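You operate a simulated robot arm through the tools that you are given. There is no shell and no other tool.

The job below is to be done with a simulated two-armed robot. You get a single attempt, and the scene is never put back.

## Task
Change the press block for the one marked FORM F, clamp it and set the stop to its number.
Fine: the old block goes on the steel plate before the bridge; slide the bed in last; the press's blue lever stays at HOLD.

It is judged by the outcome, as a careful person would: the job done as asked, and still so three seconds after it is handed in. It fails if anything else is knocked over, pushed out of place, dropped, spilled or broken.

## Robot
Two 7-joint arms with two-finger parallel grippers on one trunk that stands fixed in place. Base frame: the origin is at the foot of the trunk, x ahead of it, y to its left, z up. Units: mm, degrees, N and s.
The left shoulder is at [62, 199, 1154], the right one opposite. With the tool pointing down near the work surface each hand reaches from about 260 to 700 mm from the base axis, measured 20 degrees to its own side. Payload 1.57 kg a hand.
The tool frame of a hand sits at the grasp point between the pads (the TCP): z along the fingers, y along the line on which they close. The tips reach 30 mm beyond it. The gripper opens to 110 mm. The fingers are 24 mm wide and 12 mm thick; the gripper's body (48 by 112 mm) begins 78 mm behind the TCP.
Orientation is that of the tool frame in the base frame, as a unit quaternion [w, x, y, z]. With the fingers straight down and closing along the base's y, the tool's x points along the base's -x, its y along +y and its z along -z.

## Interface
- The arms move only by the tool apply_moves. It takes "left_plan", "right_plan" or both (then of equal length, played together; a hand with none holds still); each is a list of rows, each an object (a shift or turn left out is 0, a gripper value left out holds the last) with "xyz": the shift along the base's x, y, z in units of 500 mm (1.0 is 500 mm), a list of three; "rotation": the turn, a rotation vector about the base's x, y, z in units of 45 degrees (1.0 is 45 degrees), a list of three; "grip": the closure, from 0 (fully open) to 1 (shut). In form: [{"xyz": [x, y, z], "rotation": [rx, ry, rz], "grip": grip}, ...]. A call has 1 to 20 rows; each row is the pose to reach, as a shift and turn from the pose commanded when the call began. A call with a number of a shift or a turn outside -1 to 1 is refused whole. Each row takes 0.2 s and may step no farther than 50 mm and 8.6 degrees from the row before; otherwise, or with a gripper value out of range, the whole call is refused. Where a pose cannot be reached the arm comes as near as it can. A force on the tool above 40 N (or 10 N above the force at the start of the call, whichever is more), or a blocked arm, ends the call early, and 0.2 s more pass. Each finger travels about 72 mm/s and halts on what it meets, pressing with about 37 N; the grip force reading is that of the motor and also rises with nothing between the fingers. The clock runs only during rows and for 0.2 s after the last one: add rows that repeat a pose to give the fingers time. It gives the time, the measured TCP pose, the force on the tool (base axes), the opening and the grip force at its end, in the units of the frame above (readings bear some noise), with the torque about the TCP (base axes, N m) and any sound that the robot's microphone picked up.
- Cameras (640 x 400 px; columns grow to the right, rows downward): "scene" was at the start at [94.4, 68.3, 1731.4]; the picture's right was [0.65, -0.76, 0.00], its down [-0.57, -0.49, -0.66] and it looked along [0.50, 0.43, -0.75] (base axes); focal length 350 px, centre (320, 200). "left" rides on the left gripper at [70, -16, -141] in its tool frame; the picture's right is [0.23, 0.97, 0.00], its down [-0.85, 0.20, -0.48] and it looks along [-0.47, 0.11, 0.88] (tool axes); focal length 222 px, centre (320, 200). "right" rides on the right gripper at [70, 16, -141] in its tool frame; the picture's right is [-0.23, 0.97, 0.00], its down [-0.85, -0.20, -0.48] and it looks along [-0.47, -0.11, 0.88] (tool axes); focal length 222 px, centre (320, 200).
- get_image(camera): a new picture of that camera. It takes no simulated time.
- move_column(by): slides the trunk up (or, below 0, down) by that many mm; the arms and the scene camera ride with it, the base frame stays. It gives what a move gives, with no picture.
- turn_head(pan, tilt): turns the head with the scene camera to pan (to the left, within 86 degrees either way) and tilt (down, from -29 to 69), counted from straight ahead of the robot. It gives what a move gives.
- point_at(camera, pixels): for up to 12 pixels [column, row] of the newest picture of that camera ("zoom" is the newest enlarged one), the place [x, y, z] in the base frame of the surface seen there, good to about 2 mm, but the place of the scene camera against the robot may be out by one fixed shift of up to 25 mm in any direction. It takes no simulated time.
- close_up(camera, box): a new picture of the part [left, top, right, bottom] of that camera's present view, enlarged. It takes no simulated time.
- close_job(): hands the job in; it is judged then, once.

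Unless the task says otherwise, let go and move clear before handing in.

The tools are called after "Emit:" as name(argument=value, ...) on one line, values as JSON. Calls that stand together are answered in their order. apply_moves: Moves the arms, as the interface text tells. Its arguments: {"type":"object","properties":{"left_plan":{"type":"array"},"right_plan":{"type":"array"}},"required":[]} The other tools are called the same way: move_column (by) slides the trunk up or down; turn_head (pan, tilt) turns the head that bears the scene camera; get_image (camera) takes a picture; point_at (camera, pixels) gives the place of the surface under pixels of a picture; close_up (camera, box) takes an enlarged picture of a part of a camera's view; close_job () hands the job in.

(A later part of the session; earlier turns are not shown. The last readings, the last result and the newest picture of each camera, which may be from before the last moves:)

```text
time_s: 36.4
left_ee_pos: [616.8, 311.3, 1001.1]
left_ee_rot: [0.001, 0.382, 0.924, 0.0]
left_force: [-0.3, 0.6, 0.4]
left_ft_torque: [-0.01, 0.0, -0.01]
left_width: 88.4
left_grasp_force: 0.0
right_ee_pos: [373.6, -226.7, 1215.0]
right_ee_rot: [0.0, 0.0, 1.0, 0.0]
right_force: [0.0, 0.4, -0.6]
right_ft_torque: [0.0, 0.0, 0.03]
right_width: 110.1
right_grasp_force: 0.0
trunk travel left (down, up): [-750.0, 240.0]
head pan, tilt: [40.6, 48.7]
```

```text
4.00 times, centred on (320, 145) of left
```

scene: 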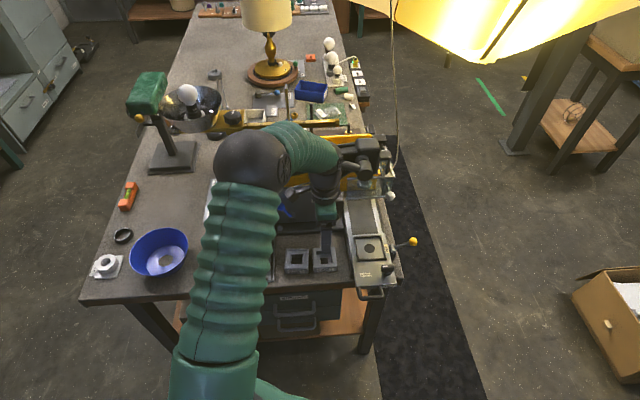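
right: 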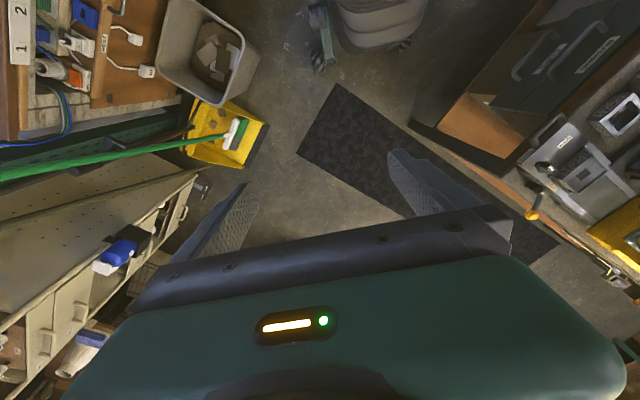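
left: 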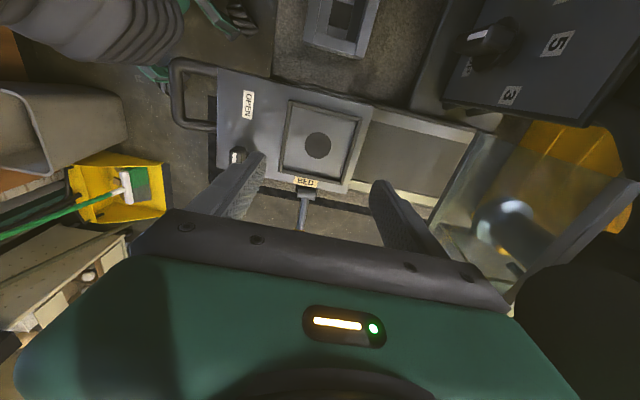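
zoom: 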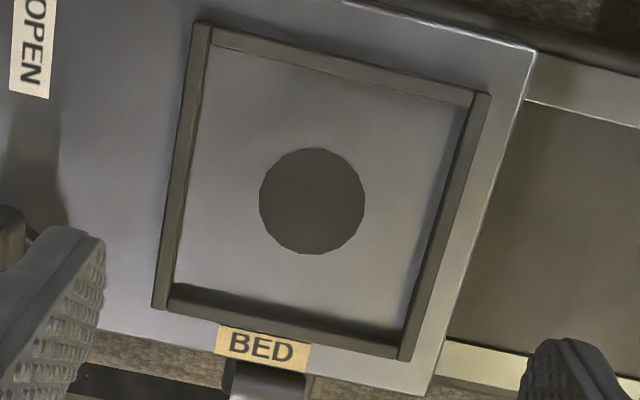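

The seat centre works out at (614.9,311.8) and F's centre at about (517.6,401.1). I will return over F, lower to z≈950 and check again.

Emit:
apply_moves(left_plan=[{"xyz": [-0.05, 0.045, 0], "grip": 0.2}, {"xyz": [-0.1, 0.09, 0], "grip": 0.2}, {"xyz": [-0.15, 0.135, 0], "grip": 0.2}, {"xyz": [-0.196, 0.178, 0], "grip": 0.2}, {"xyz": [-0.196, 0.178, -0.05], "grip": 0.2}, {"xyz": [-0.196, 0.178, -0.1], "grip": 0.2}, {"xyz": [-0.196, 0.178, -0.1], "grip": 0.2}])

Emit:
apply_moves(left_plan=[{"xyz": [0, 0, 0], "grip": 0.2}])

Emit:
apply_moves(left_plan=[{"xyz": [0, 0, 0], "grip": 0.2}])

Emit:
get_image(camera="left")

Emit:
close_up(camera="left", box=[270, 95, 370, 195])

```text
time_s: 38.0
left_ee_pos: [517.3, 401.5, 951.8]
left_ee_rot: [0.001, 0.383, 0.924, 0.001]
left_force: [0.6, 0.3, 0.1]
left_ft_torque: [0.0, 0.0, 0.0]
left_width: 88.2
left_grasp_force: 0.0
right_ee_pos: [373.5, -226.9, 1214.4]
right_ee_rot: [-0.001, 0.0, 1.0, 0.0]
right_force: [-0.2, -0.2, 0.3]
right_ft_torque: [0.0, 0.03, 0.01]
right_width: 110.0
right_grasp_force: 0.0
trunk travel left (down, up): [-750.0, 240.0]
head pan, tilt: [40.6, 48.7]
```

```text
time_s: 38.4
left_ee_pos: [518.1, 401.8, 952.4]
left_ee_rot: [0.0, 0.382, 0.924, 0.0]
left_force: [-0.4, 0.2, -0.3]
left_ft_torque: [0.02, 0.04, 0.01]
left_width: 87.8
left_grasp_force: 0.1
right_ee_pos: [374.3, -228.4, 1212.8]
right_ee_rot: [-0.001, 0.0, 1.0, -0.001]
right_force: [0.5, 0.2, -0.6]
right_ft_torque: [0.01, 0.0, 0.0]
right_width: 110.0
right_grasp_force: 0.1
trunk travel left (down, up): [-750.0, 240.0]
head pan, tilt: [40.6, 48.7]
```

```text
time_s: 38.8
left_ee_pos: [517.7, 400.0, 953.0]
left_ee_rot: [0.0, 0.383, 0.924, 0.001]
left_force: [-0.1, 0.4, 0.4]
left_ft_torque: [-0.02, 0.02, 0.01]
left_width: 88.2
left_grasp_force: 0.1
right_ee_pos: [372.4, -227.1, 1214.2]
right_ee_rot: [0.0, 0.0, 1.0, 0.0]
right_force: [0.7, -0.6, 0.3]
right_ft_torque: [0.01, -0.02, 0.02]
right_width: 110.1
right_grasp_force: 0.1
trunk travel left (down, up): [-750.0, 240.0]
head pan, tilt: [40.6, 48.7]
```

```text
taken
```

left: 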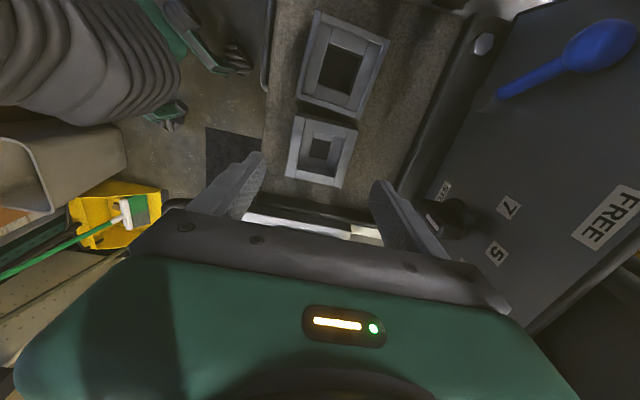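

```text
4.00 times, centred on (320, 145) of left
```

zoom: 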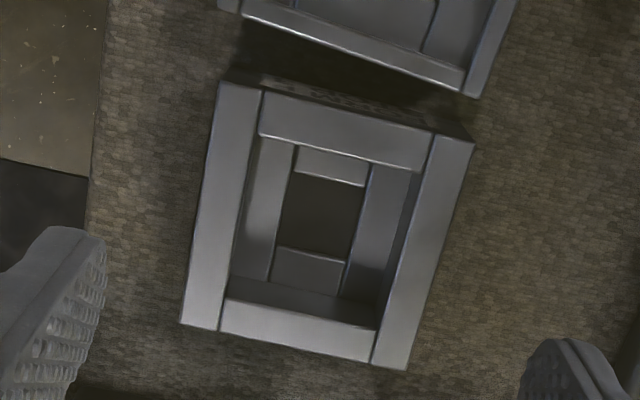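

The tool is within 1 mm of F's centre (317.7→ diagonals at (320.4,154)). I will lower to TCP z≈871.5, so the tips sit about 11 mm above the bench, and look.

Emit:
apply_moves(left_plan=[{"xyz": [0.001, 0.001, -0.05], "grip": 0.2}, {"xyz": [0.001, 0.001, -0.1], "grip": 0.2}, {"xyz": [0.001, 0.001, -0.14], "grip": 0.2}, {"xyz": [0.001, 0.001, -0.162], "grip": 0.2}, {"xyz": [0.001, 0.001, -0.162], "grip": 0.2}])

Emit:
get_image(camera="left")

Emit:
close_up(camera="left", box=[220, 90, 420, 230])

```text
time_s: 40.0
left_ee_pos: [517.6, 401.3, 871.7]
left_ee_rot: [0.0, 0.384, 0.924, 0.0]
left_force: [-0.2, 0.4, 0.9]
left_ft_torque: [0.0, 0.0, 0.01]
left_width: 88.1
left_grasp_force: 0.0
right_ee_pos: [374.5, -227.3, 1214.6]
right_ee_rot: [0.0, -0.001, 1.0, 0.0]
right_force: [1.2, -0.3, -0.5]
right_ft_torque: [0.0, 0.01, 0.0]
right_width: 110.1
right_grasp_force: 0.1
trunk travel left (down, up): [-750.0, 240.0]
head pan, tilt: [40.6, 48.7]
```

```text
taken
```

left: 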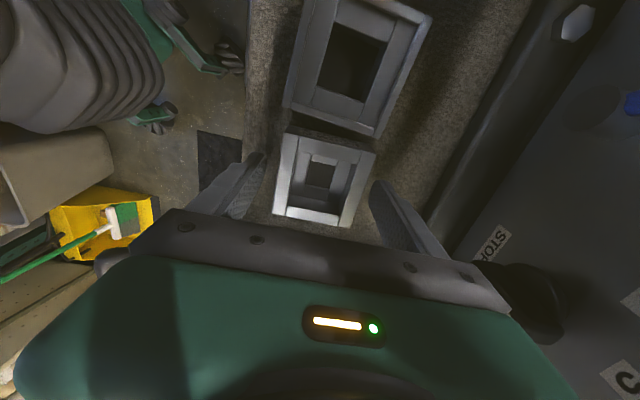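

```text
2.86 times, centred on (320, 160) of left
```

zoom: 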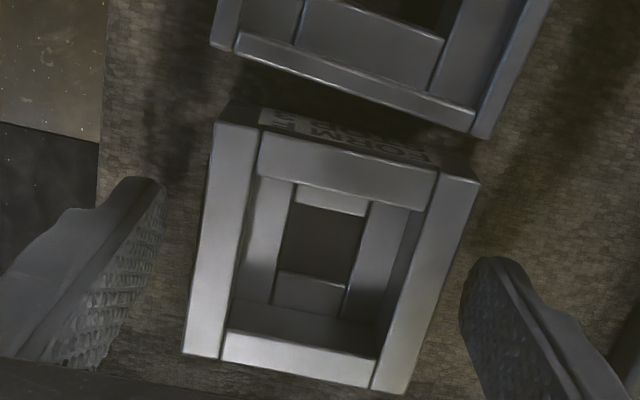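

F is between the fingers, clear of E. I will close on it.

Emit:
apply_moves(left_plan=[{"xyz": [0, 0, 0], "grip": 0.3}, {"xyz": [0, 0, 0], "grip": 0.4}, {"xyz": [0, 0, 0], "grip": 0.5}, {"xyz": [0, 0, 0], "grip": 0.7}, {"xyz": [0, 0, 0], "grip": 0.7}])

Emit:
close_up(camera="left", box=[220, 90, 420, 230])

```text
time_s: 41.2
left_ee_pos: [516.4, 401.7, 872.7]
left_ee_rot: [0.0, 0.383, 0.924, 0.0]
left_force: [0.7, 0.6, 0.1]
left_ft_torque: [0.13, -0.07, -0.01]
left_width: 67.5
left_grasp_force: 37.0
right_ee_pos: [375.0, -226.9, 1214.0]
right_ee_rot: [0.0, 0.0, 1.0, 0.001]
right_force: [-0.4, -0.1, -0.2]
right_ft_torque: [0.0, 0.0, 0.0]
right_width: 109.9
right_grasp_force: 0.0
trunk travel left (down, up): [-750.0, 240.0]
head pan, tilt: [40.6, 48.7]
```

```text
2.86 times, centred on (320, 160) of left
```

zoom: 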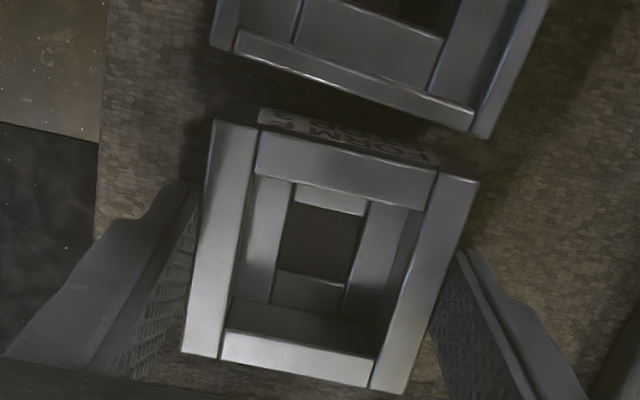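

F is held at 67.5 mm. I will lift it a little, then up to z≈1000.

Emit:
apply_moves(left_plan=[{"xyz": [0, 0, 0.01], "grip": 0.7}, {"xyz": [0, 0, 0.03], "grip": 0.7}, {"xyz": [0, 0, 0.1], "grip": 0.7}, {"xyz": [0, 0, 0.18], "grip": 0.7}, {"xyz": [0, 0, 0.25], "grip": 0.7}, {"xyz": [0, 0, 0.25], "grip": 0.7}])

Emit:
get_image(camera="left")

Emit:
close_up(camera="left", box=[220, 90, 420, 230])

```text
time_s: 42.6
left_ee_pos: [516.7, 400.9, 995.9]
left_ee_rot: [0.0, 0.383, 0.924, -0.001]
left_force: [-0.1, 0.0, -4.0]
left_ft_torque: [0.03, 0.05, -0.03]
left_width: 67.7
left_grasp_force: 36.7
right_ee_pos: [373.7, -226.9, 1213.5]
right_ee_rot: [-0.001, 0.0, 1.0, 0.0]
right_force: [0.0, -0.8, -0.3]
right_ft_torque: [-0.03, -0.01, 0.0]
right_width: 110.2
right_grasp_force: 0.0
trunk travel left (down, up): [-750.0, 240.0]
head pan, tilt: [40.6, 48.7]
```

```text
taken
```

left: 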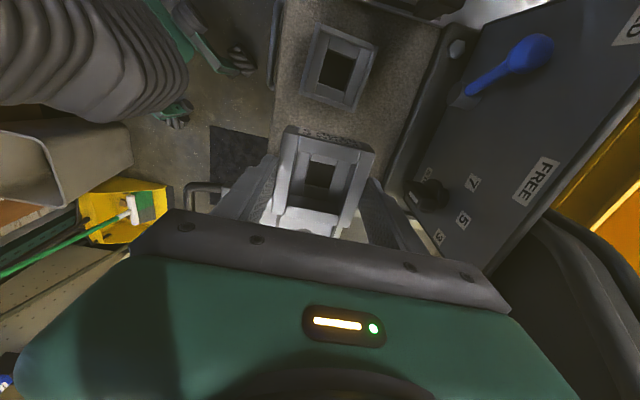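

```text
2.86 times, centred on (320, 160) of left
```

zoom: 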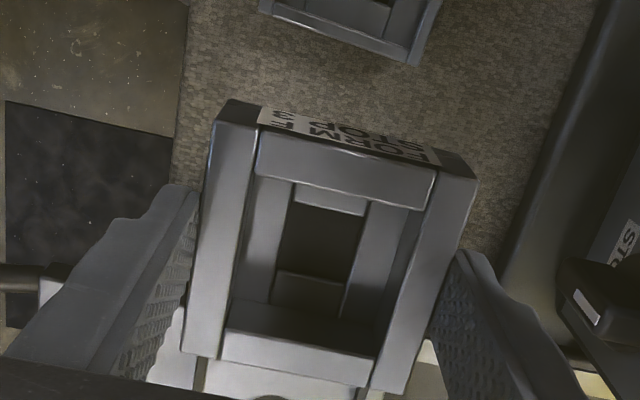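

F is held firmly (4 N). I will carry it over the seat at the same height and take readings there.

Emit:
apply_moves(left_plan=[{"xyz": [0.05, -0.046, 0], "grip": 0.7}, {"xyz": [0.1, -0.092, 0], "grip": 0.7}, {"xyz": [0.15, -0.138, 0], "grip": 0.7}, {"xyz": [0.194, -0.178, 0], "grip": 0.7}, {"xyz": [0.194, -0.178, -0.06], "grip": 0.7}, {"xyz": [0.194, -0.178, -0.1], "grip": 0.7}, {"xyz": [0.194, -0.178, -0.1], "grip": 0.7}])

Emit:
apply_moves(left_plan=[{"xyz": [0, 0, 0], "grip": 0.7}])

Emit:
apply_moves(left_plan=[{"xyz": [0, 0, 0], "grip": 0.7}])

Emit:
apply_moves(left_plan=[{"xyz": [0, 0, 0], "grip": 0.7}])

Emit:
get_image(camera="left")

Emit:
close_up(camera="left", box=[240, 90, 400, 230])

```text
time_s: 44.2
left_ee_pos: [616.3, 314.4, 946.7]
left_ee_rot: [0.0, 0.384, 0.923, 0.001]
left_force: [0.6, 0.1, -4.4]
left_ft_torque: [-0.04, 0.02, 0.04]
left_width: 67.7
left_grasp_force: 36.9
right_ee_pos: [373.9, -225.9, 1214.8]
right_ee_rot: [0.0, 0.0, 1.0, 0.0]
right_force: [-0.1, -0.3, -0.7]
right_ft_torque: [0.01, -0.01, -0.03]
right_width: 109.9
right_grasp_force: 0.0
trunk travel left (down, up): [-750.0, 240.0]
head pan, tilt: [40.6, 48.7]
```

```text
time_s: 44.6
left_ee_pos: [617.5, 314.3, 946.8]
left_ee_rot: [0.0, 0.383, 0.924, 0.0]
left_force: [-0.4, 0.4, -4.2]
left_ft_torque: [-0.01, -0.02, 0.02]
left_width: 67.6
left_grasp_force: 37.6
right_ee_pos: [374.9, -226.8, 1214.3]
right_ee_rot: [0.0, 0.0, 1.0, 0.0]
right_force: [-0.4, -0.7, 0.0]
right_ft_torque: [-0.02, 0.01, 0.0]
right_width: 110.1
right_grasp_force: 0.0
trunk travel left (down, up): [-750.0, 240.0]
head pan, tilt: [40.6, 48.7]
```

```text
time_s: 45.0
left_ee_pos: [615.5, 314.2, 946.4]
left_ee_rot: [-0.001, 0.383, 0.924, -0.001]
left_force: [0.3, 0.1, -4.4]
left_ft_torque: [-0.02, 0.02, 0.01]
left_width: 67.7
left_grasp_force: 36.7
right_ee_pos: [375.0, -227.2, 1214.6]
right_ee_rot: [0.0, 0.0, 1.0, 0.0]
right_force: [1.2, 1.0, 0.3]
right_ft_torque: [0.01, -0.01, -0.01]
right_width: 109.9
right_grasp_force: 0.0
trunk travel left (down, up): [-750.0, 240.0]
head pan, tilt: [40.6, 48.7]
```

```text
time_s: 45.4
left_ee_pos: [616.8, 312.9, 946.6]
left_ee_rot: [0.0, 0.383, 0.924, 0.0]
left_force: [-0.2, -0.3, -3.7]
left_ft_torque: [0.0, -0.02, -0.01]
left_width: 67.6
left_grasp_force: 36.9
right_ee_pos: [375.0, -226.9, 1213.6]
right_ee_rot: [-0.001, 0.001, 1.0, 0.0]
right_force: [-0.9, 0.2, -0.1]
right_ft_torque: [0.0, -0.01, 0.0]
right_width: 109.9
right_grasp_force: 0.0
trunk travel left (down, up): [-750.0, 240.0]
head pan, tilt: [40.6, 48.7]
```

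```text
taken
```

left: 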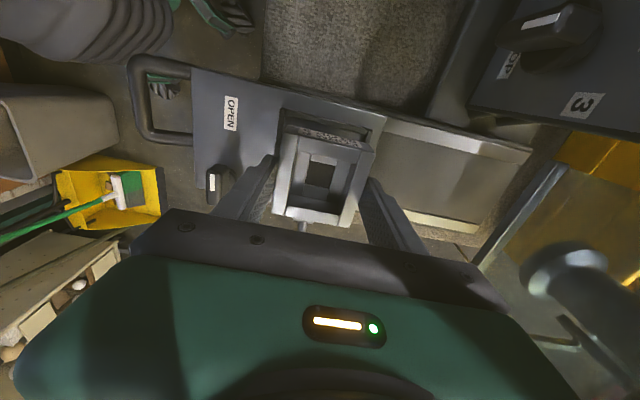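

```text
2.86 times, centred on (320, 160) of left
```

zoom: 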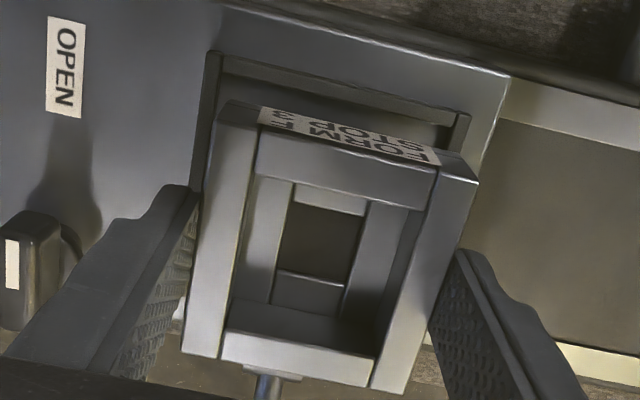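

The average is (616.5,314.0,946.6); the seat calls for (614.8,312.0). I will shift by (-1.7,-2.0), lower F to about 3 mm above the frame and compare edges.

Emit:
apply_moves(left_plan=[{"xyz": [-0.0034, -0.004, -0.012], "grip": 0.7}, {"xyz": [-0.0034, -0.004, -0.024], "grip": 0.7}, {"xyz": [-0.0034, -0.004, -0.032], "grip": 0.7}, {"xyz": [-0.0034, -0.004, -0.032], "grip": 0.7}])

Emit:
apply_moves(left_plan=[{"xyz": [0, 0, 0], "grip": 0.7}])

Emit:
apply_moves(left_plan=[{"xyz": [0, 0, 0], "grip": 0.7}])

Emit:
get_image(camera="left")

Emit:
close_up(camera="left", box=[260, 100, 400, 230])

Emit:
close_up(camera="scene", box=[335, 215, 415, 280])

```text
time_s: 46.4
left_ee_pos: [614.0, 310.7, 930.4]
left_ee_rot: [0.0, 0.382, 0.924, -0.001]
left_force: [0.8, -1.5, -3.7]
left_ft_torque: [-0.01, 0.0, 0.0]
left_width: 67.5
left_grasp_force: 37.5
right_ee_pos: [375.3, -227.9, 1214.3]
right_ee_rot: [0.0, 0.0, 1.0, -0.001]
right_force: [0.0, -0.3, -0.4]
right_ft_torque: [-0.01, 0.0, 0.04]
right_width: 110.1
right_grasp_force: 0.1
trunk travel left (down, up): [-750.0, 240.0]
head pan, tilt: [40.6, 48.7]
```

```text
time_s: 46.8
left_ee_pos: [614.1, 310.3, 930.3]
left_ee_rot: [0.0, 0.383, 0.924, 0.0]
left_force: [0.1, 0.0, -4.3]
left_ft_torque: [-0.02, 0.01, -0.01]
left_width: 67.5
left_grasp_force: 37.1
right_ee_pos: [374.3, -226.6, 1213.6]
right_ee_rot: [0.0, 0.0, 1.0, 0.0]
right_force: [-0.1, -0.3, -0.4]
right_ft_torque: [-0.03, 0.01, -0.03]
right_width: 109.9
right_grasp_force: 0.1
trunk travel left (down, up): [-750.0, 240.0]
head pan, tilt: [40.6, 48.7]
```

```text
time_s: 47.2
left_ee_pos: [614.1, 310.6, 929.8]
left_ee_rot: [0.0, 0.382, 0.924, 0.0]
left_force: [0.5, 0.4, -3.2]
left_ft_torque: [-0.03, 0.0, -0.01]
left_width: 67.9
left_grasp_force: 36.7
right_ee_pos: [374.0, -225.9, 1213.0]
right_ee_rot: [0.001, 0.001, 1.0, 0.001]
right_force: [-0.1, -0.6, -0.1]
right_ft_torque: [-0.01, -0.04, -0.02]
right_width: 110.0
right_grasp_force: 0.0
trunk travel left (down, up): [-750.0, 240.0]
head pan, tilt: [40.6, 48.7]
```

```text
taken
```

left: 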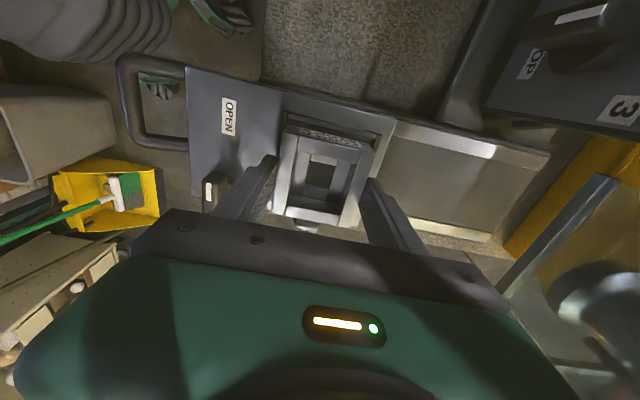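

```text
3.08 times, centred on (330, 165) of left
```

zoom: 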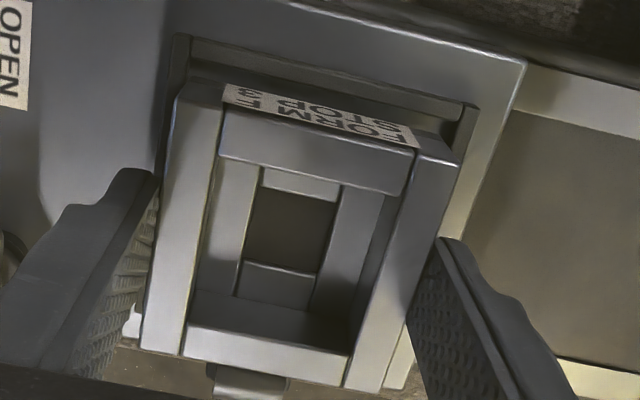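

```text
6.15 times, centred on (375, 248) of scene
```

zoom: 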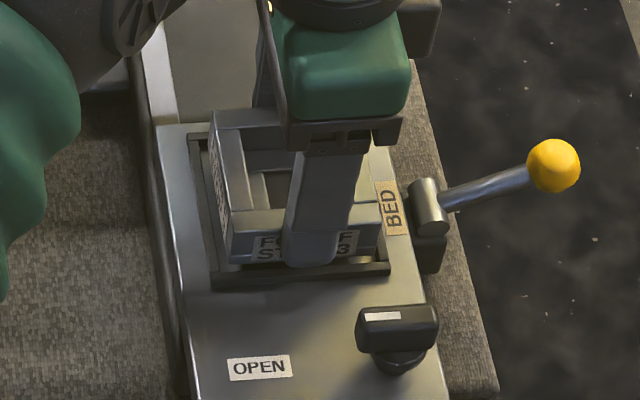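

The readings give (614.1,310.5), slightly short of the target; I want to see the gaps between F's lower edges and the frame. I will zoom tighter with the scene camera.

Emit:
close_up(camera="scene", box=[360, 230, 404, 262])

Emit:
close_up(camera="left", box=[275, 95, 395, 165])

Emit:
close_up(camera="left", box=[270, 180, 390, 240])

```text
12.50 times, centred on (382, 246) of scene
```

zoom: 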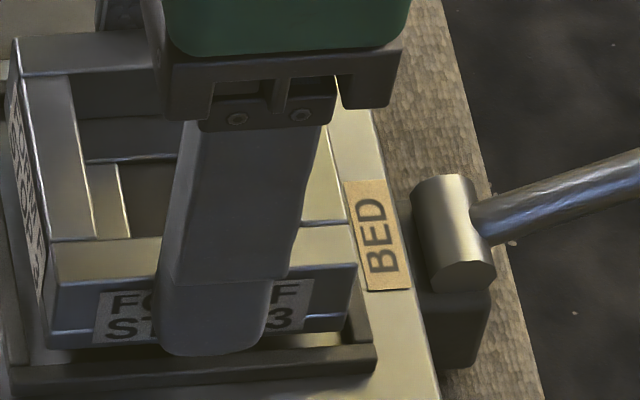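

```text
5.33 times, centred on (335, 130) of left
```

zoom: 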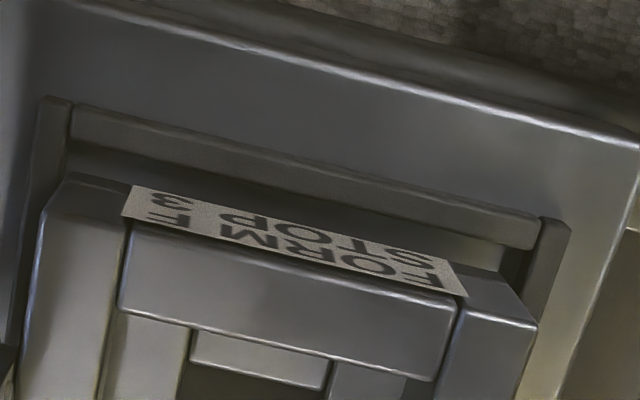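

```text
5.33 times, centred on (330, 210) of left
```

zoom: 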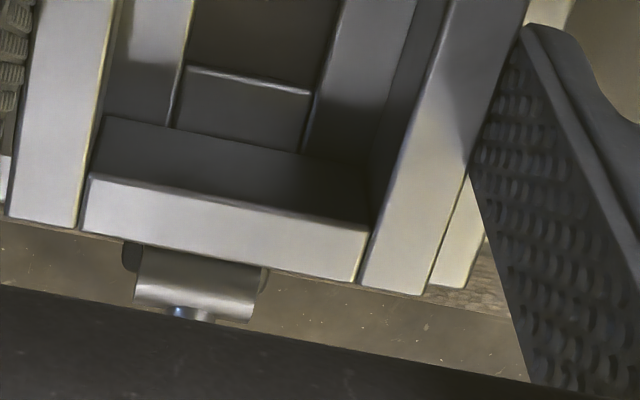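

The gaps look unequal: the left-hand zoom shows a wider gap on the near-left wall. I will measure the wall edges and F's lower edges with several points.

Emit:
close_up(camera="left", box=[275, 95, 395, 165])

Emit:
point_at(camera="zoom", pixels=[[75, 105], [540, 215], [300, 158], [70, 135], [300, 190], [530, 240], [300, 210], [90, 190], [490, 280], [55, 200], [530, 325], [42, 130]])

Emit:
close_up(camera="scene", box=[360, 230, 404, 262])

Emit:
point_at(camera="zoom", pixels=[[350, 310], [345, 260], [60, 335], [60, 290], [370, 340], [365, 320], [200, 375], [300, 355], [300, 342], [60, 372], [20, 330], [30, 370]])

```text
5.33 times, centred on (335, 130) of left
```

zoom: 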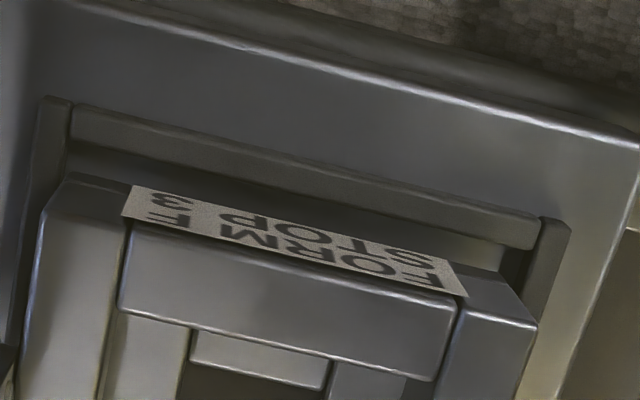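

```text
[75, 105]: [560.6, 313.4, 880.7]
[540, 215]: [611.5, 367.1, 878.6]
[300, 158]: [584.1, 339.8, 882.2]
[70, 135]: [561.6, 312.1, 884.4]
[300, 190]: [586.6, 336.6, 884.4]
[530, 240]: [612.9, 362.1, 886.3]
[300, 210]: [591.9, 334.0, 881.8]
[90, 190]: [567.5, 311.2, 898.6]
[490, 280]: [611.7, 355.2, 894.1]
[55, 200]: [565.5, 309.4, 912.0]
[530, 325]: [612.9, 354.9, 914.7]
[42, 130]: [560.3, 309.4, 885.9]
```

```text
12.50 times, centred on (382, 246) of scene
```

zoom: 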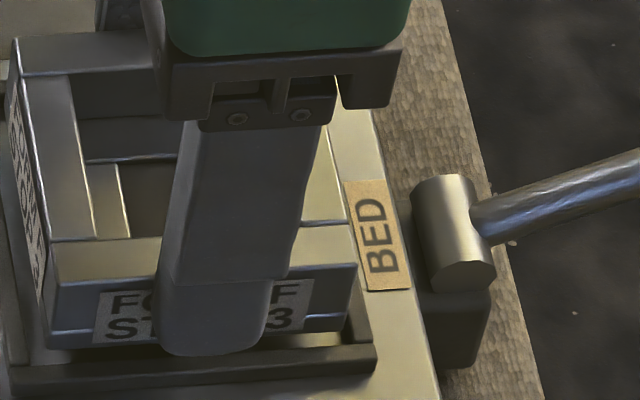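

```text
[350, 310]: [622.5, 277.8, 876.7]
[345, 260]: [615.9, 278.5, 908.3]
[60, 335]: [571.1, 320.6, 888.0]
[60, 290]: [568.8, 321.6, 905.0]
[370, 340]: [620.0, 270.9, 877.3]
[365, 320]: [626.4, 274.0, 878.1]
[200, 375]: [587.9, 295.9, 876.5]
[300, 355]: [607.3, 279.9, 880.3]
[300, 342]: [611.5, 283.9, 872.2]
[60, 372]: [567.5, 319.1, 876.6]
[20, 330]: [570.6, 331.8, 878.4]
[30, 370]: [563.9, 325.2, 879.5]
```

F sits about 1.7 mm too far toward the robot and 1 mm too far right of the seat's centre, in line with the pose reading. I will shift by (+0.4,+1.9) and check the gaps again.

Emit:
apply_moves(left_plan=[{"xyz": [0.0008, 0.0038, 0], "grip": 0.7}, {"xyz": [0.0008, 0.0038, 0], "grip": 0.7}])

Emit:
apply_moves(left_plan=[{"xyz": [0, 0, 0], "grip": 0.7}])

Emit:
close_up(camera="left", box=[275, 95, 395, 165])

Emit:
close_up(camera="scene", box=[350, 230, 394, 262])

```text
time_s: 47.8
left_ee_pos: [615.0, 311.8, 930.3]
left_ee_rot: [0.001, 0.383, 0.924, 0.0]
left_force: [1.0, 0.8, -5.0]
left_ft_torque: [0.02, 0.0, 0.02]
left_width: 67.6
left_grasp_force: 36.7
right_ee_pos: [373.5, -226.6, 1215.3]
right_ee_rot: [0.0, 0.0, 1.0, -0.001]
right_force: [0.3, -0.1, -0.7]
right_ft_torque: [0.01, 0.06, -0.05]
right_width: 110.0
right_grasp_force: 0.1
trunk travel left (down, up): [-750.0, 240.0]
head pan, tilt: [40.6, 48.7]
```

```text
time_s: 48.2
left_ee_pos: [614.6, 311.8, 930.2]
left_ee_rot: [0.0, 0.383, 0.924, 0.001]
left_force: [0.1, 0.1, -4.0]
left_ft_torque: [0.02, -0.02, 0.01]
left_width: 67.6
left_grasp_force: 36.6
right_ee_pos: [374.1, -227.1, 1213.8]
right_ee_rot: [0.0, 0.0, 1.0, 0.0]
right_force: [-0.9, -0.2, 0.6]
right_ft_torque: [0.04, -0.01, 0.0]
right_width: 109.8
right_grasp_force: 0.0
trunk travel left (down, up): [-750.0, 240.0]
head pan, tilt: [40.6, 48.7]
```

```text
5.33 times, centred on (335, 130) of left
```

zoom: 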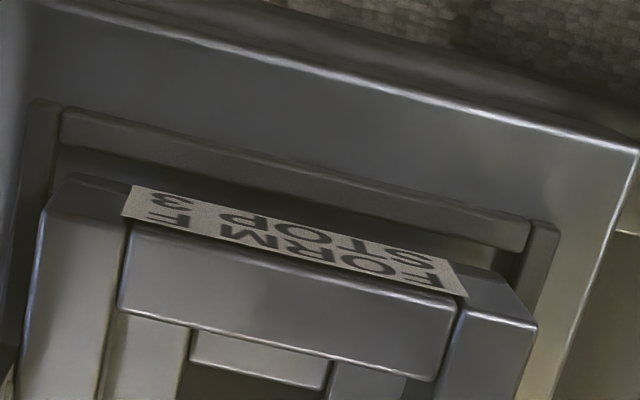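

```text
12.50 times, centred on (372, 246) of scene
```

zoom: 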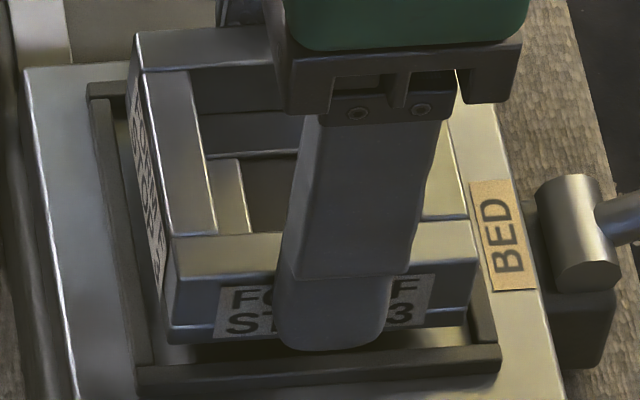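

The gaps now look near even, with about 1 mm more room on the left side. I will shift another 0.8 mm left and lower F gently into the seat.

Emit:
apply_moves(left_plan=[{"xyz": [-0.0011, 0.0011, 0], "grip": 0.7}, {"xyz": [-0.0011, 0.0011, -0.003], "grip": 0.7}, {"xyz": [-0.0011, 0.0011, -0.006], "grip": 0.7}, {"xyz": [-0.0011, 0.0011, -0.009], "grip": 0.7}, {"xyz": [-0.0011, 0.0011, -0.011], "grip": 0.7}])

Emit:
close_up(camera="left", box=[275, 95, 395, 165])

Emit:
close_up(camera="scene", box=[350, 230, 394, 262])

```text
time_s: 49.4
left_ee_pos: [613.8, 312.7, 924.1]
left_ee_rot: [0.001, 0.383, 0.924, -0.001]
left_force: [0.3, 0.6, -3.6]
left_ft_torque: [0.0, 0.01, 0.04]
left_width: 67.5
left_grasp_force: 37.0
right_ee_pos: [373.7, -227.5, 1214.2]
right_ee_rot: [0.0, 0.0, 1.0, 0.0]
right_force: [-0.6, 0.8, 0.0]
right_ft_torque: [-0.01, 0.02, -0.01]
right_width: 109.9
right_grasp_force: 0.0
trunk travel left (down, up): [-750.0, 240.0]
head pan, tilt: [40.6, 48.7]
```

```text
5.33 times, centred on (335, 130) of left
```

zoom: 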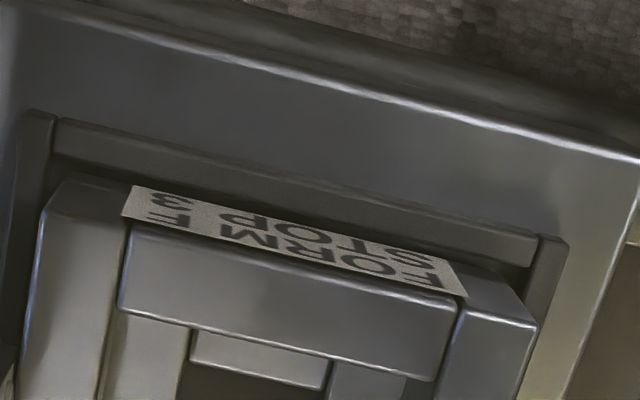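

```text
12.50 times, centred on (372, 246) of scene
```

zoom: 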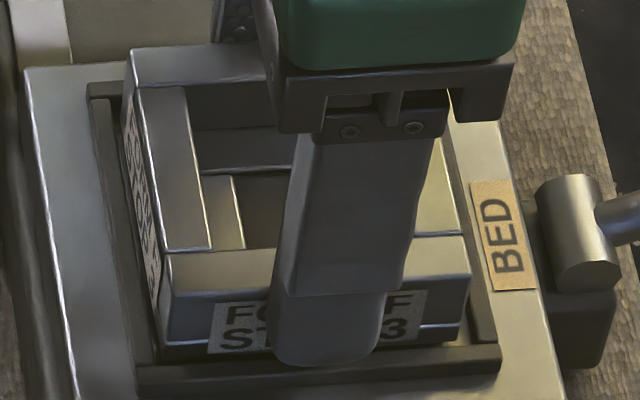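

F has entered the frame without any force. I will lower the last few millimetres to contact.

Emit:
apply_moves(left_plan=[{"xyz": [0, 0, -0.002], "grip": 0.7}, {"xyz": [0, 0, -0.004], "grip": 0.7}])

Emit:
apply_moves(left_plan=[{"xyz": [0, 0, -0.002], "grip": 0.7}])

```text
time_s: 50.0
left_ee_pos: [613.7, 313.3, 921.8]
left_ee_rot: [0.0, 0.382, 0.924, 0.001]
left_force: [-0.5, -0.5, -3.7]
left_ft_torque: [0.0, 0.01, -0.04]
left_width: 67.6
left_grasp_force: 37.2
right_ee_pos: [373.6, -227.7, 1214.1]
right_ee_rot: [0.001, 0.0, 1.0, 0.0]
right_force: [0.4, 0.7, 0.1]
right_ft_torque: [0.0, -0.02, 0.0]
right_width: 110.1
right_grasp_force: 0.1
trunk travel left (down, up): [-750.0, 240.0]
head pan, tilt: [40.6, 48.7]
```

```text
time_s: 50.4
left_ee_pos: [613.3, 311.2, 921.2]
left_ee_rot: [0.0, 0.383, 0.924, 0.001]
left_force: [0.0, 0.4, -2.6]
left_ft_torque: [-0.05, -0.01, 0.03]
left_width: 67.5
left_grasp_force: 37.0
right_ee_pos: [374.1, -227.4, 1214.0]
right_ee_rot: [0.0, 0.0, 1.0, -0.001]
right_force: [-0.6, -0.6, -0.6]
right_ft_torque: [0.02, 0.0, 0.0]
right_width: 109.6
right_grasp_force: 0.1
trunk travel left (down, up): [-750.0, 240.0]
head pan, tilt: [40.6, 48.7]
```

Emit:
apply_moves(left_plan=[{"xyz": [0, 0, -0.001], "grip": 0.7}, {"xyz": [0, 0, -0.002], "grip": 0.7}])

Emit:
close_up(camera="left", box=[275, 95, 395, 165])

```text
time_s: 51.0
left_ee_pos: [613.2, 311.2, 920.3]
left_ee_rot: [0.001, 0.383, 0.924, 0.0]
left_force: [1.0, 0.3, 4.5]
left_ft_torque: [-0.18, 0.21, -0.03]
left_width: 67.4
left_grasp_force: 36.8
right_ee_pos: [372.9, -228.0, 1214.3]
right_ee_rot: [0.0, -0.001, 1.0, 0.0]
right_force: [-0.6, 0.1, -0.1]
right_ft_torque: [0.02, -0.03, 0.0]
right_width: 110.2
right_grasp_force: 0.0
trunk travel left (down, up): [-750.0, 240.0]
head pan, tilt: [40.6, 48.7]
```

```text
5.33 times, centred on (335, 130) of left
```

zoom: 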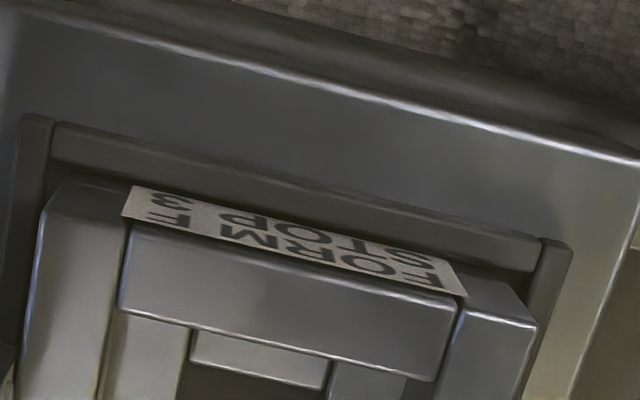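

Contact shows (force up to +4.5 N), so F rests on the seat floor. I will open the fingers to 80 mm, rise, and check how it sits.

Emit:
apply_moves(left_plan=[{"xyz": [0, 0, 0.001], "grip": 0.35}, {"xyz": [0, 0, 0.001], "grip": 0.27}, {"xyz": [0, 0, 0.001], "grip": 0.27}, {"xyz": [0, 0, 0.04], "grip": 0.27}, {"xyz": [0, 0, 0.1], "grip": 0.27}, {"xyz": [0, 0, 0.16], "grip": 0.27}, {"xyz": [0, 0, 0.16], "grip": 0.27}])

Emit:
get_image(camera="left")

Emit:
close_up(camera="left", box=[260, 95, 380, 195])

Emit:
close_up(camera="scene", box=[335, 215, 415, 280])

```text
time_s: 52.6
left_ee_pos: [616.3, 311.6, 1000.0]
left_ee_rot: [-0.001, 0.382, 0.924, 0.0]
left_force: [-0.2, -0.4, 0.4]
left_ft_torque: [-0.01, -0.01, -0.01]
left_width: 80.2
left_grasp_force: 0.0
right_ee_pos: [373.2, -227.5, 1214.3]
right_ee_rot: [0.0, -0.001, 1.0, 0.001]
right_force: [-0.6, 0.4, -0.8]
right_ft_torque: [-0.01, -0.01, -0.02]
right_width: 110.0
right_grasp_force: 0.0
trunk travel left (down, up): [-750.0, 240.0]
head pan, tilt: [40.6, 48.7]
```

```text
taken
```

left: 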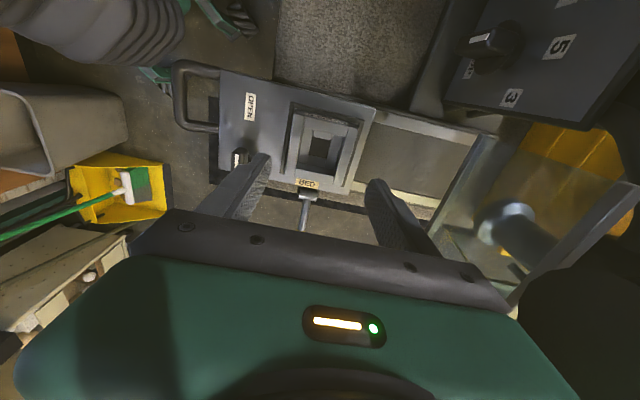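

```text
4.00 times, centred on (320, 145) of left
```

zoom: 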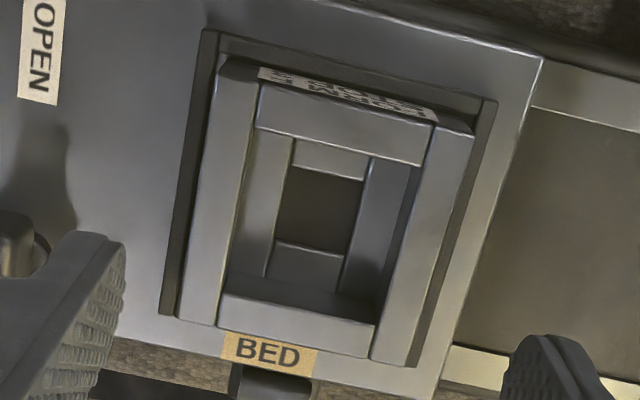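

```text
6.15 times, centred on (375, 248) of scene
```

zoom: 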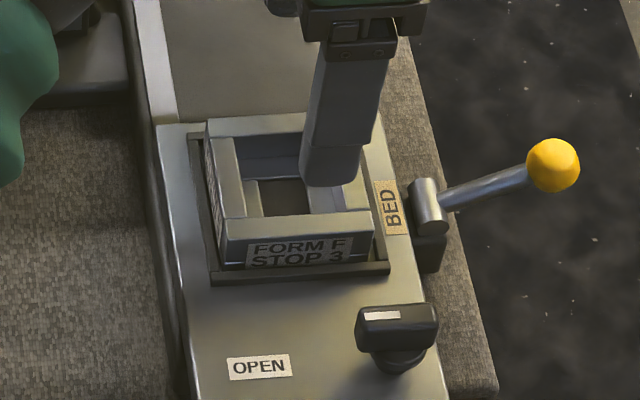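

F sits within the frame with its label to the front. I will measure its top corners to confirm it is level and centred.

Emit:
close_up(camera="left", box=[260, 95, 380, 195])

Emit:
point_at(camera="zoom", pixels=[[222, 85], [466, 138], [400, 360], [184, 315], [235, 200], [425, 230], [340, 120], [300, 335], [250, 120], [440, 160], [205, 300], [385, 345]])

```text
4.00 times, centred on (320, 145) of left
```

zoom: 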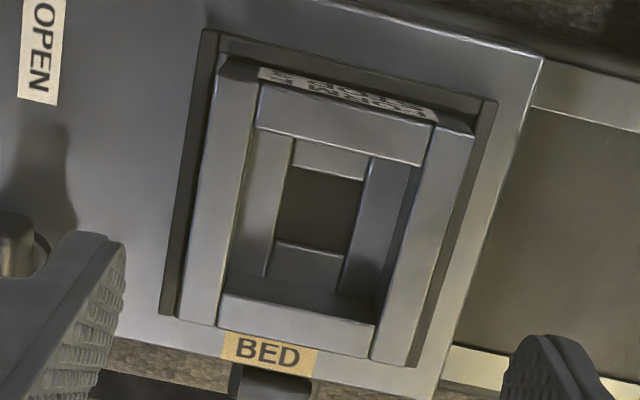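

```text
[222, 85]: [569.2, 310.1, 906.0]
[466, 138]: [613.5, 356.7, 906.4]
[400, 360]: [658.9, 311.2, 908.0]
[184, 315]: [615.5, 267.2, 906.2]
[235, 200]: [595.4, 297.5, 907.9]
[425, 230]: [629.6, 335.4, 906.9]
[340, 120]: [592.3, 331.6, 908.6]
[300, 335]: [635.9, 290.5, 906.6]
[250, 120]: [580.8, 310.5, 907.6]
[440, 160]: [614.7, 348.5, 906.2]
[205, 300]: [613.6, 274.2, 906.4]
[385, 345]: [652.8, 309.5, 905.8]
```

F is level (z≈906.8) and centred at (614.3,311.3). Next I will go over the clamp knob at the same turn to close it.

Emit:
apply_moves(left_plan=[{"xyz": [-0.025, -0.057, 0], "grip": 0.5}, {"xyz": [-0.05, -0.114, 0], "grip": 0.5}, {"xyz": [-0.0766, -0.1712, 0], "grip": 0.5}, {"xyz": [-0.0766, -0.1712, 0], "grip": 0.5}])

Emit:
apply_moves(left_plan=[{"xyz": [0, 0, 0], "grip": 0.5}])

Emit:
apply_moves(left_plan=[{"xyz": [0, 0, 0], "grip": 0.5}])

Emit:
get_image(camera="left")

Emit:
close_up(camera="left", box=[280, 115, 360, 195])

```text
time_s: 53.6
left_ee_pos: [575.8, 225.2, 1001.8]
left_ee_rot: [-0.001, 0.383, 0.924, 0.001]
left_force: [-0.2, -0.4, -0.3]
left_ft_torque: [-0.01, 0.01, 0.03]
left_width: 55.1
left_grasp_force: 0.1
right_ee_pos: [373.4, -227.2, 1214.1]
right_ee_rot: [-0.001, 0.0, 1.0, 0.0]
right_force: [-0.4, -0.3, 0.1]
right_ft_torque: [-0.04, 0.0, 0.01]
right_width: 109.6
right_grasp_force: 0.1
trunk travel left (down, up): [-750.0, 240.0]
head pan, tilt: [40.6, 48.7]
```

```text
time_s: 54.0
left_ee_pos: [576.0, 225.0, 999.9]
left_ee_rot: [0.0, 0.383, 0.924, 0.001]
left_force: [-0.9, -0.3, -0.6]
left_ft_torque: [-0.01, 0.0, 0.01]
left_width: 54.8
left_grasp_force: 0.1
right_ee_pos: [374.4, -227.8, 1214.3]
right_ee_rot: [0.0, 0.0, 1.0, 0.0]
right_force: [0.1, -0.1, 1.2]
right_ft_torque: [-0.01, 0.05, 0.02]
right_width: 109.9
right_grasp_force: 0.0
trunk travel left (down, up): [-750.0, 240.0]
head pan, tilt: [40.6, 48.7]
```

```text
time_s: 54.4
left_ee_pos: [576.9, 225.4, 1002.0]
left_ee_rot: [0.0, 0.383, 0.924, 0.0]
left_force: [0.0, -0.1, -0.4]
left_ft_torque: [-0.02, 0.01, -0.03]
left_width: 54.7
left_grasp_force: 0.1
right_ee_pos: [372.9, -227.8, 1214.3]
right_ee_rot: [0.0, 0.0, 1.0, 0.0]
right_force: [-0.4, -0.7, -0.7]
right_ft_torque: [-0.01, -0.01, 0.01]
right_width: 109.9
right_grasp_force: 0.0
trunk travel left (down, up): [-750.0, 240.0]
head pan, tilt: [40.6, 48.7]
```

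```text
taken
```

left: 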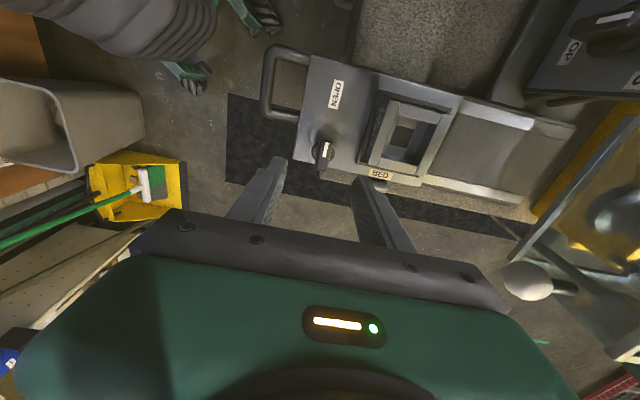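

```text
5.00 times, centred on (320, 155) of left
```

zoom: 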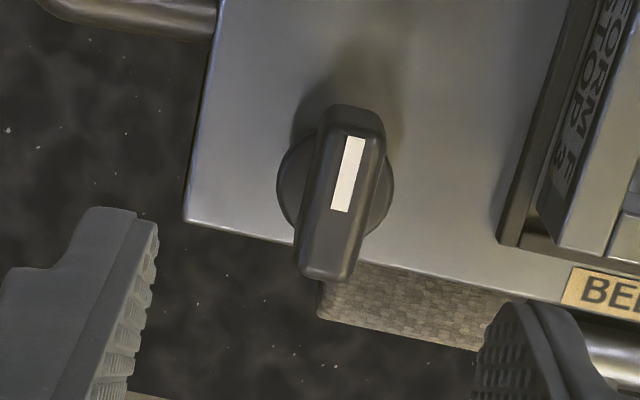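

The bar lies about 4 mm further along the bed than the tool axis in this view. I will measure its ends and sides to be sure.

Emit:
point_at(camera="zoom", pixels=[[355, 135], [328, 265], [325, 200], [365, 200], [345, 200], [335, 135], [375, 140], [310, 262], [345, 268], [285, 190], [385, 200], [350, 160]])

Emit:
close_up(camera="left", box=[300, 130, 350, 180])

```text
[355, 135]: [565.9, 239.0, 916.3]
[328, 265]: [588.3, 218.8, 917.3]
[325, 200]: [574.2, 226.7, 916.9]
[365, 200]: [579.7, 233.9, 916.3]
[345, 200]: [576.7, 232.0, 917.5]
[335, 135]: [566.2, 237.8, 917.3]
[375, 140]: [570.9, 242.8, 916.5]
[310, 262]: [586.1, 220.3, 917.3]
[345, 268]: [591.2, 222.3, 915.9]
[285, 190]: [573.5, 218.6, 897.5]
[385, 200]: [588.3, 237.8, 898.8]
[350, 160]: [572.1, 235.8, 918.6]
```

```text
8.00 times, centred on (325, 155) of left
```

zoom: 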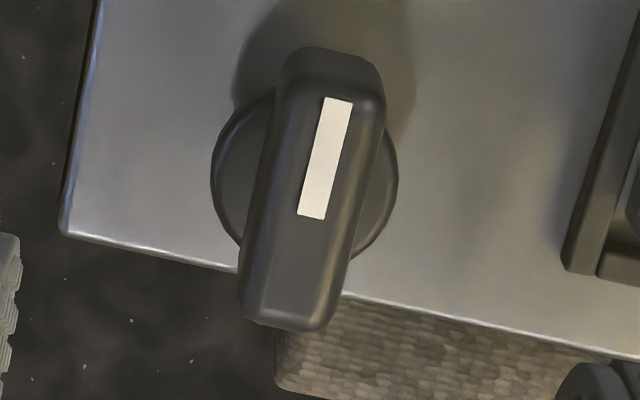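

The knob's centre is at (577.6,229) now. I will shift (+1.4,+3.9) and lower to TCP z≈931.

Emit:
apply_moves(left_plan=[{"xyz": [0.0028, 0.0078, -0.04], "grip": 0.5}, {"xyz": [0.0028, 0.0078, -0.08], "grip": 0.5}, {"xyz": [0.0028, 0.0078, -0.12], "grip": 0.5}, {"xyz": [0.0028, 0.0078, -0.14], "grip": 0.5}, {"xyz": [0.0028, 0.0078, -0.14], "grip": 0.5}])

Emit:
get_image(camera="left")

Emit:
close_up(camera="left", box=[260, 120, 380, 220])

```text
time_s: 55.6
left_ee_pos: [575.9, 228.8, 930.6]
left_ee_rot: [0.001, 0.383, 0.924, 0.001]
left_force: [-0.7, -0.4, 0.1]
left_ft_torque: [0.01, 0.01, -0.01]
left_width: 54.8
left_grasp_force: 0.0
right_ee_pos: [374.6, -226.9, 1213.9]
right_ee_rot: [-0.001, -0.001, 1.0, 0.0]
right_force: [0.0, -0.2, 0.1]
right_ft_torque: [0.0, -0.02, 0.02]
right_width: 110.0
right_grasp_force: 0.0
trunk travel left (down, up): [-750.0, 240.0]
head pan, tilt: [40.6, 48.7]
```

```text
taken
```

left: 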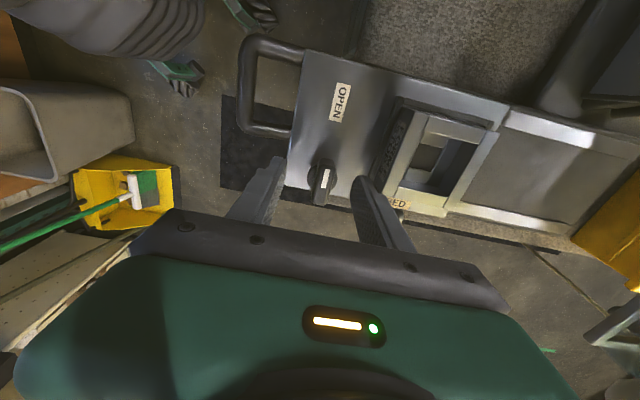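

```text
4.00 times, centred on (320, 170) of left
```

zoom: 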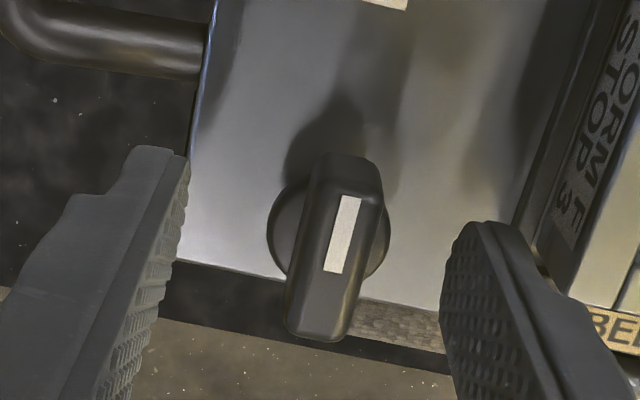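

The bar sits about 3–4 mm toward the press-side finger. I will shift 3 mm along the bed so the grip does not push the bed.

Emit:
apply_moves(left_plan=[{"xyz": [0.0044, 0.0044, 0], "grip": 0.5}, {"xyz": [0.0044, 0.0044, 0], "grip": 0.6}, {"xyz": [0.0044, 0.0044, 0], "grip": 0.7}])

Emit:
close_up(camera="left", box=[260, 120, 380, 220])

```text
time_s: 56.4
left_ee_pos: [577.3, 230.0, 931.8]
left_ee_rot: [0.001, 0.383, 0.924, 0.001]
left_force: [-0.1, 0.1, -0.3]
left_ft_torque: [-0.01, 0.0, -0.01]
left_width: 32.9
left_grasp_force: 0.0
right_ee_pos: [374.6, -228.4, 1214.0]
right_ee_rot: [-0.001, 0.0, 1.0, 0.0]
right_force: [0.0, 0.2, -0.5]
right_ft_torque: [0.0, 0.0, 0.0]
right_width: 110.1
right_grasp_force: 0.2
trunk travel left (down, up): [-750.0, 240.0]
head pan, tilt: [40.6, 48.7]
```

```text
4.00 times, centred on (320, 170) of left
```

zoom: 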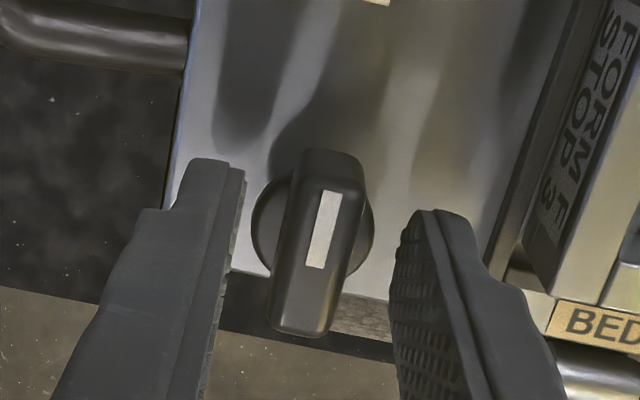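

The bar is now centred between the fingers. I will close on it.

Emit:
apply_moves(left_plan=[{"xyz": [0, 0, 0], "grip": 0.85}, {"xyz": [0, 0, 0], "grip": 1}, {"xyz": [0, 0, 0], "grip": 1}])

Emit:
apply_moves(left_plan=[{"rotation": [0, 0, 0.167], "grip": 1}, {"rotation": [0, 0, 0.333], "grip": 1}, {"rotation": [0, 0, 0.5], "grip": 1}, {"rotation": [0, 0, 0.667], "grip": 1}, {"rotation": [0, 0, 0.833], "grip": 1}, {"rotation": [0, 0, 1.0], "grip": 1}])

Emit:
get_image(camera="left")

```text
time_s: 57.2
left_ee_pos: [578.6, 230.2, 931.5]
left_ee_rot: [0.0, 0.383, 0.924, 0.0]
left_force: [-2.7, -1.4, -1.4]
left_ft_torque: [-0.11, 0.04, 0.0]
left_width: 13.8
left_grasp_force: 29.9
right_ee_pos: [373.7, -227.1, 1213.8]
right_ee_rot: [0.0, 0.0, 1.0, -0.001]
right_force: [0.1, 0.7, 0.4]
right_ft_torque: [-0.02, 0.03, 0.02]
right_width: 110.1
right_grasp_force: 0.0
trunk travel left (down, up): [-750.0, 240.0]
head pan, tilt: [40.6, 48.7]
```

```text
time_s: 58.6
left_ee_pos: [577.3, 229.0, 931.4]
left_ee_rot: [0.001, -0.001, 1.0, 0.002]
left_force: [1.0, -8.6, 3.1]
left_ft_torque: [-0.39, 0.92, -0.05]
left_width: 14.1
left_grasp_force: 30.6
right_ee_pos: [373.6, -231.0, 1213.9]
right_ee_rot: [0.0, -0.001, 1.0, 0.001]
right_force: [0.4, -0.4, 0.5]
right_ft_torque: [0.01, 0.02, -0.01]
right_width: 110.0
right_grasp_force: 0.0
trunk travel left (down, up): [-750.0, 240.0]
head pan, tilt: [40.6, 48.7]
```

```text
taken
```

left: 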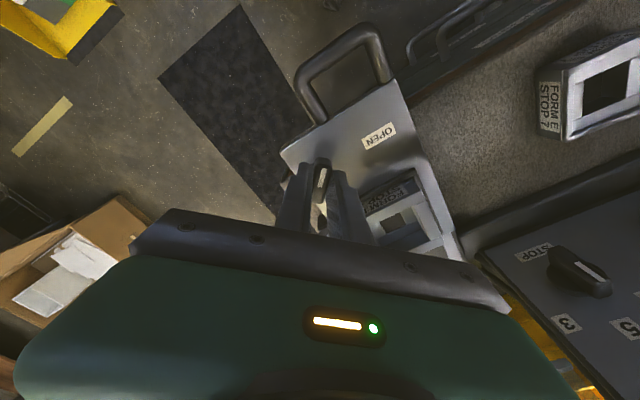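

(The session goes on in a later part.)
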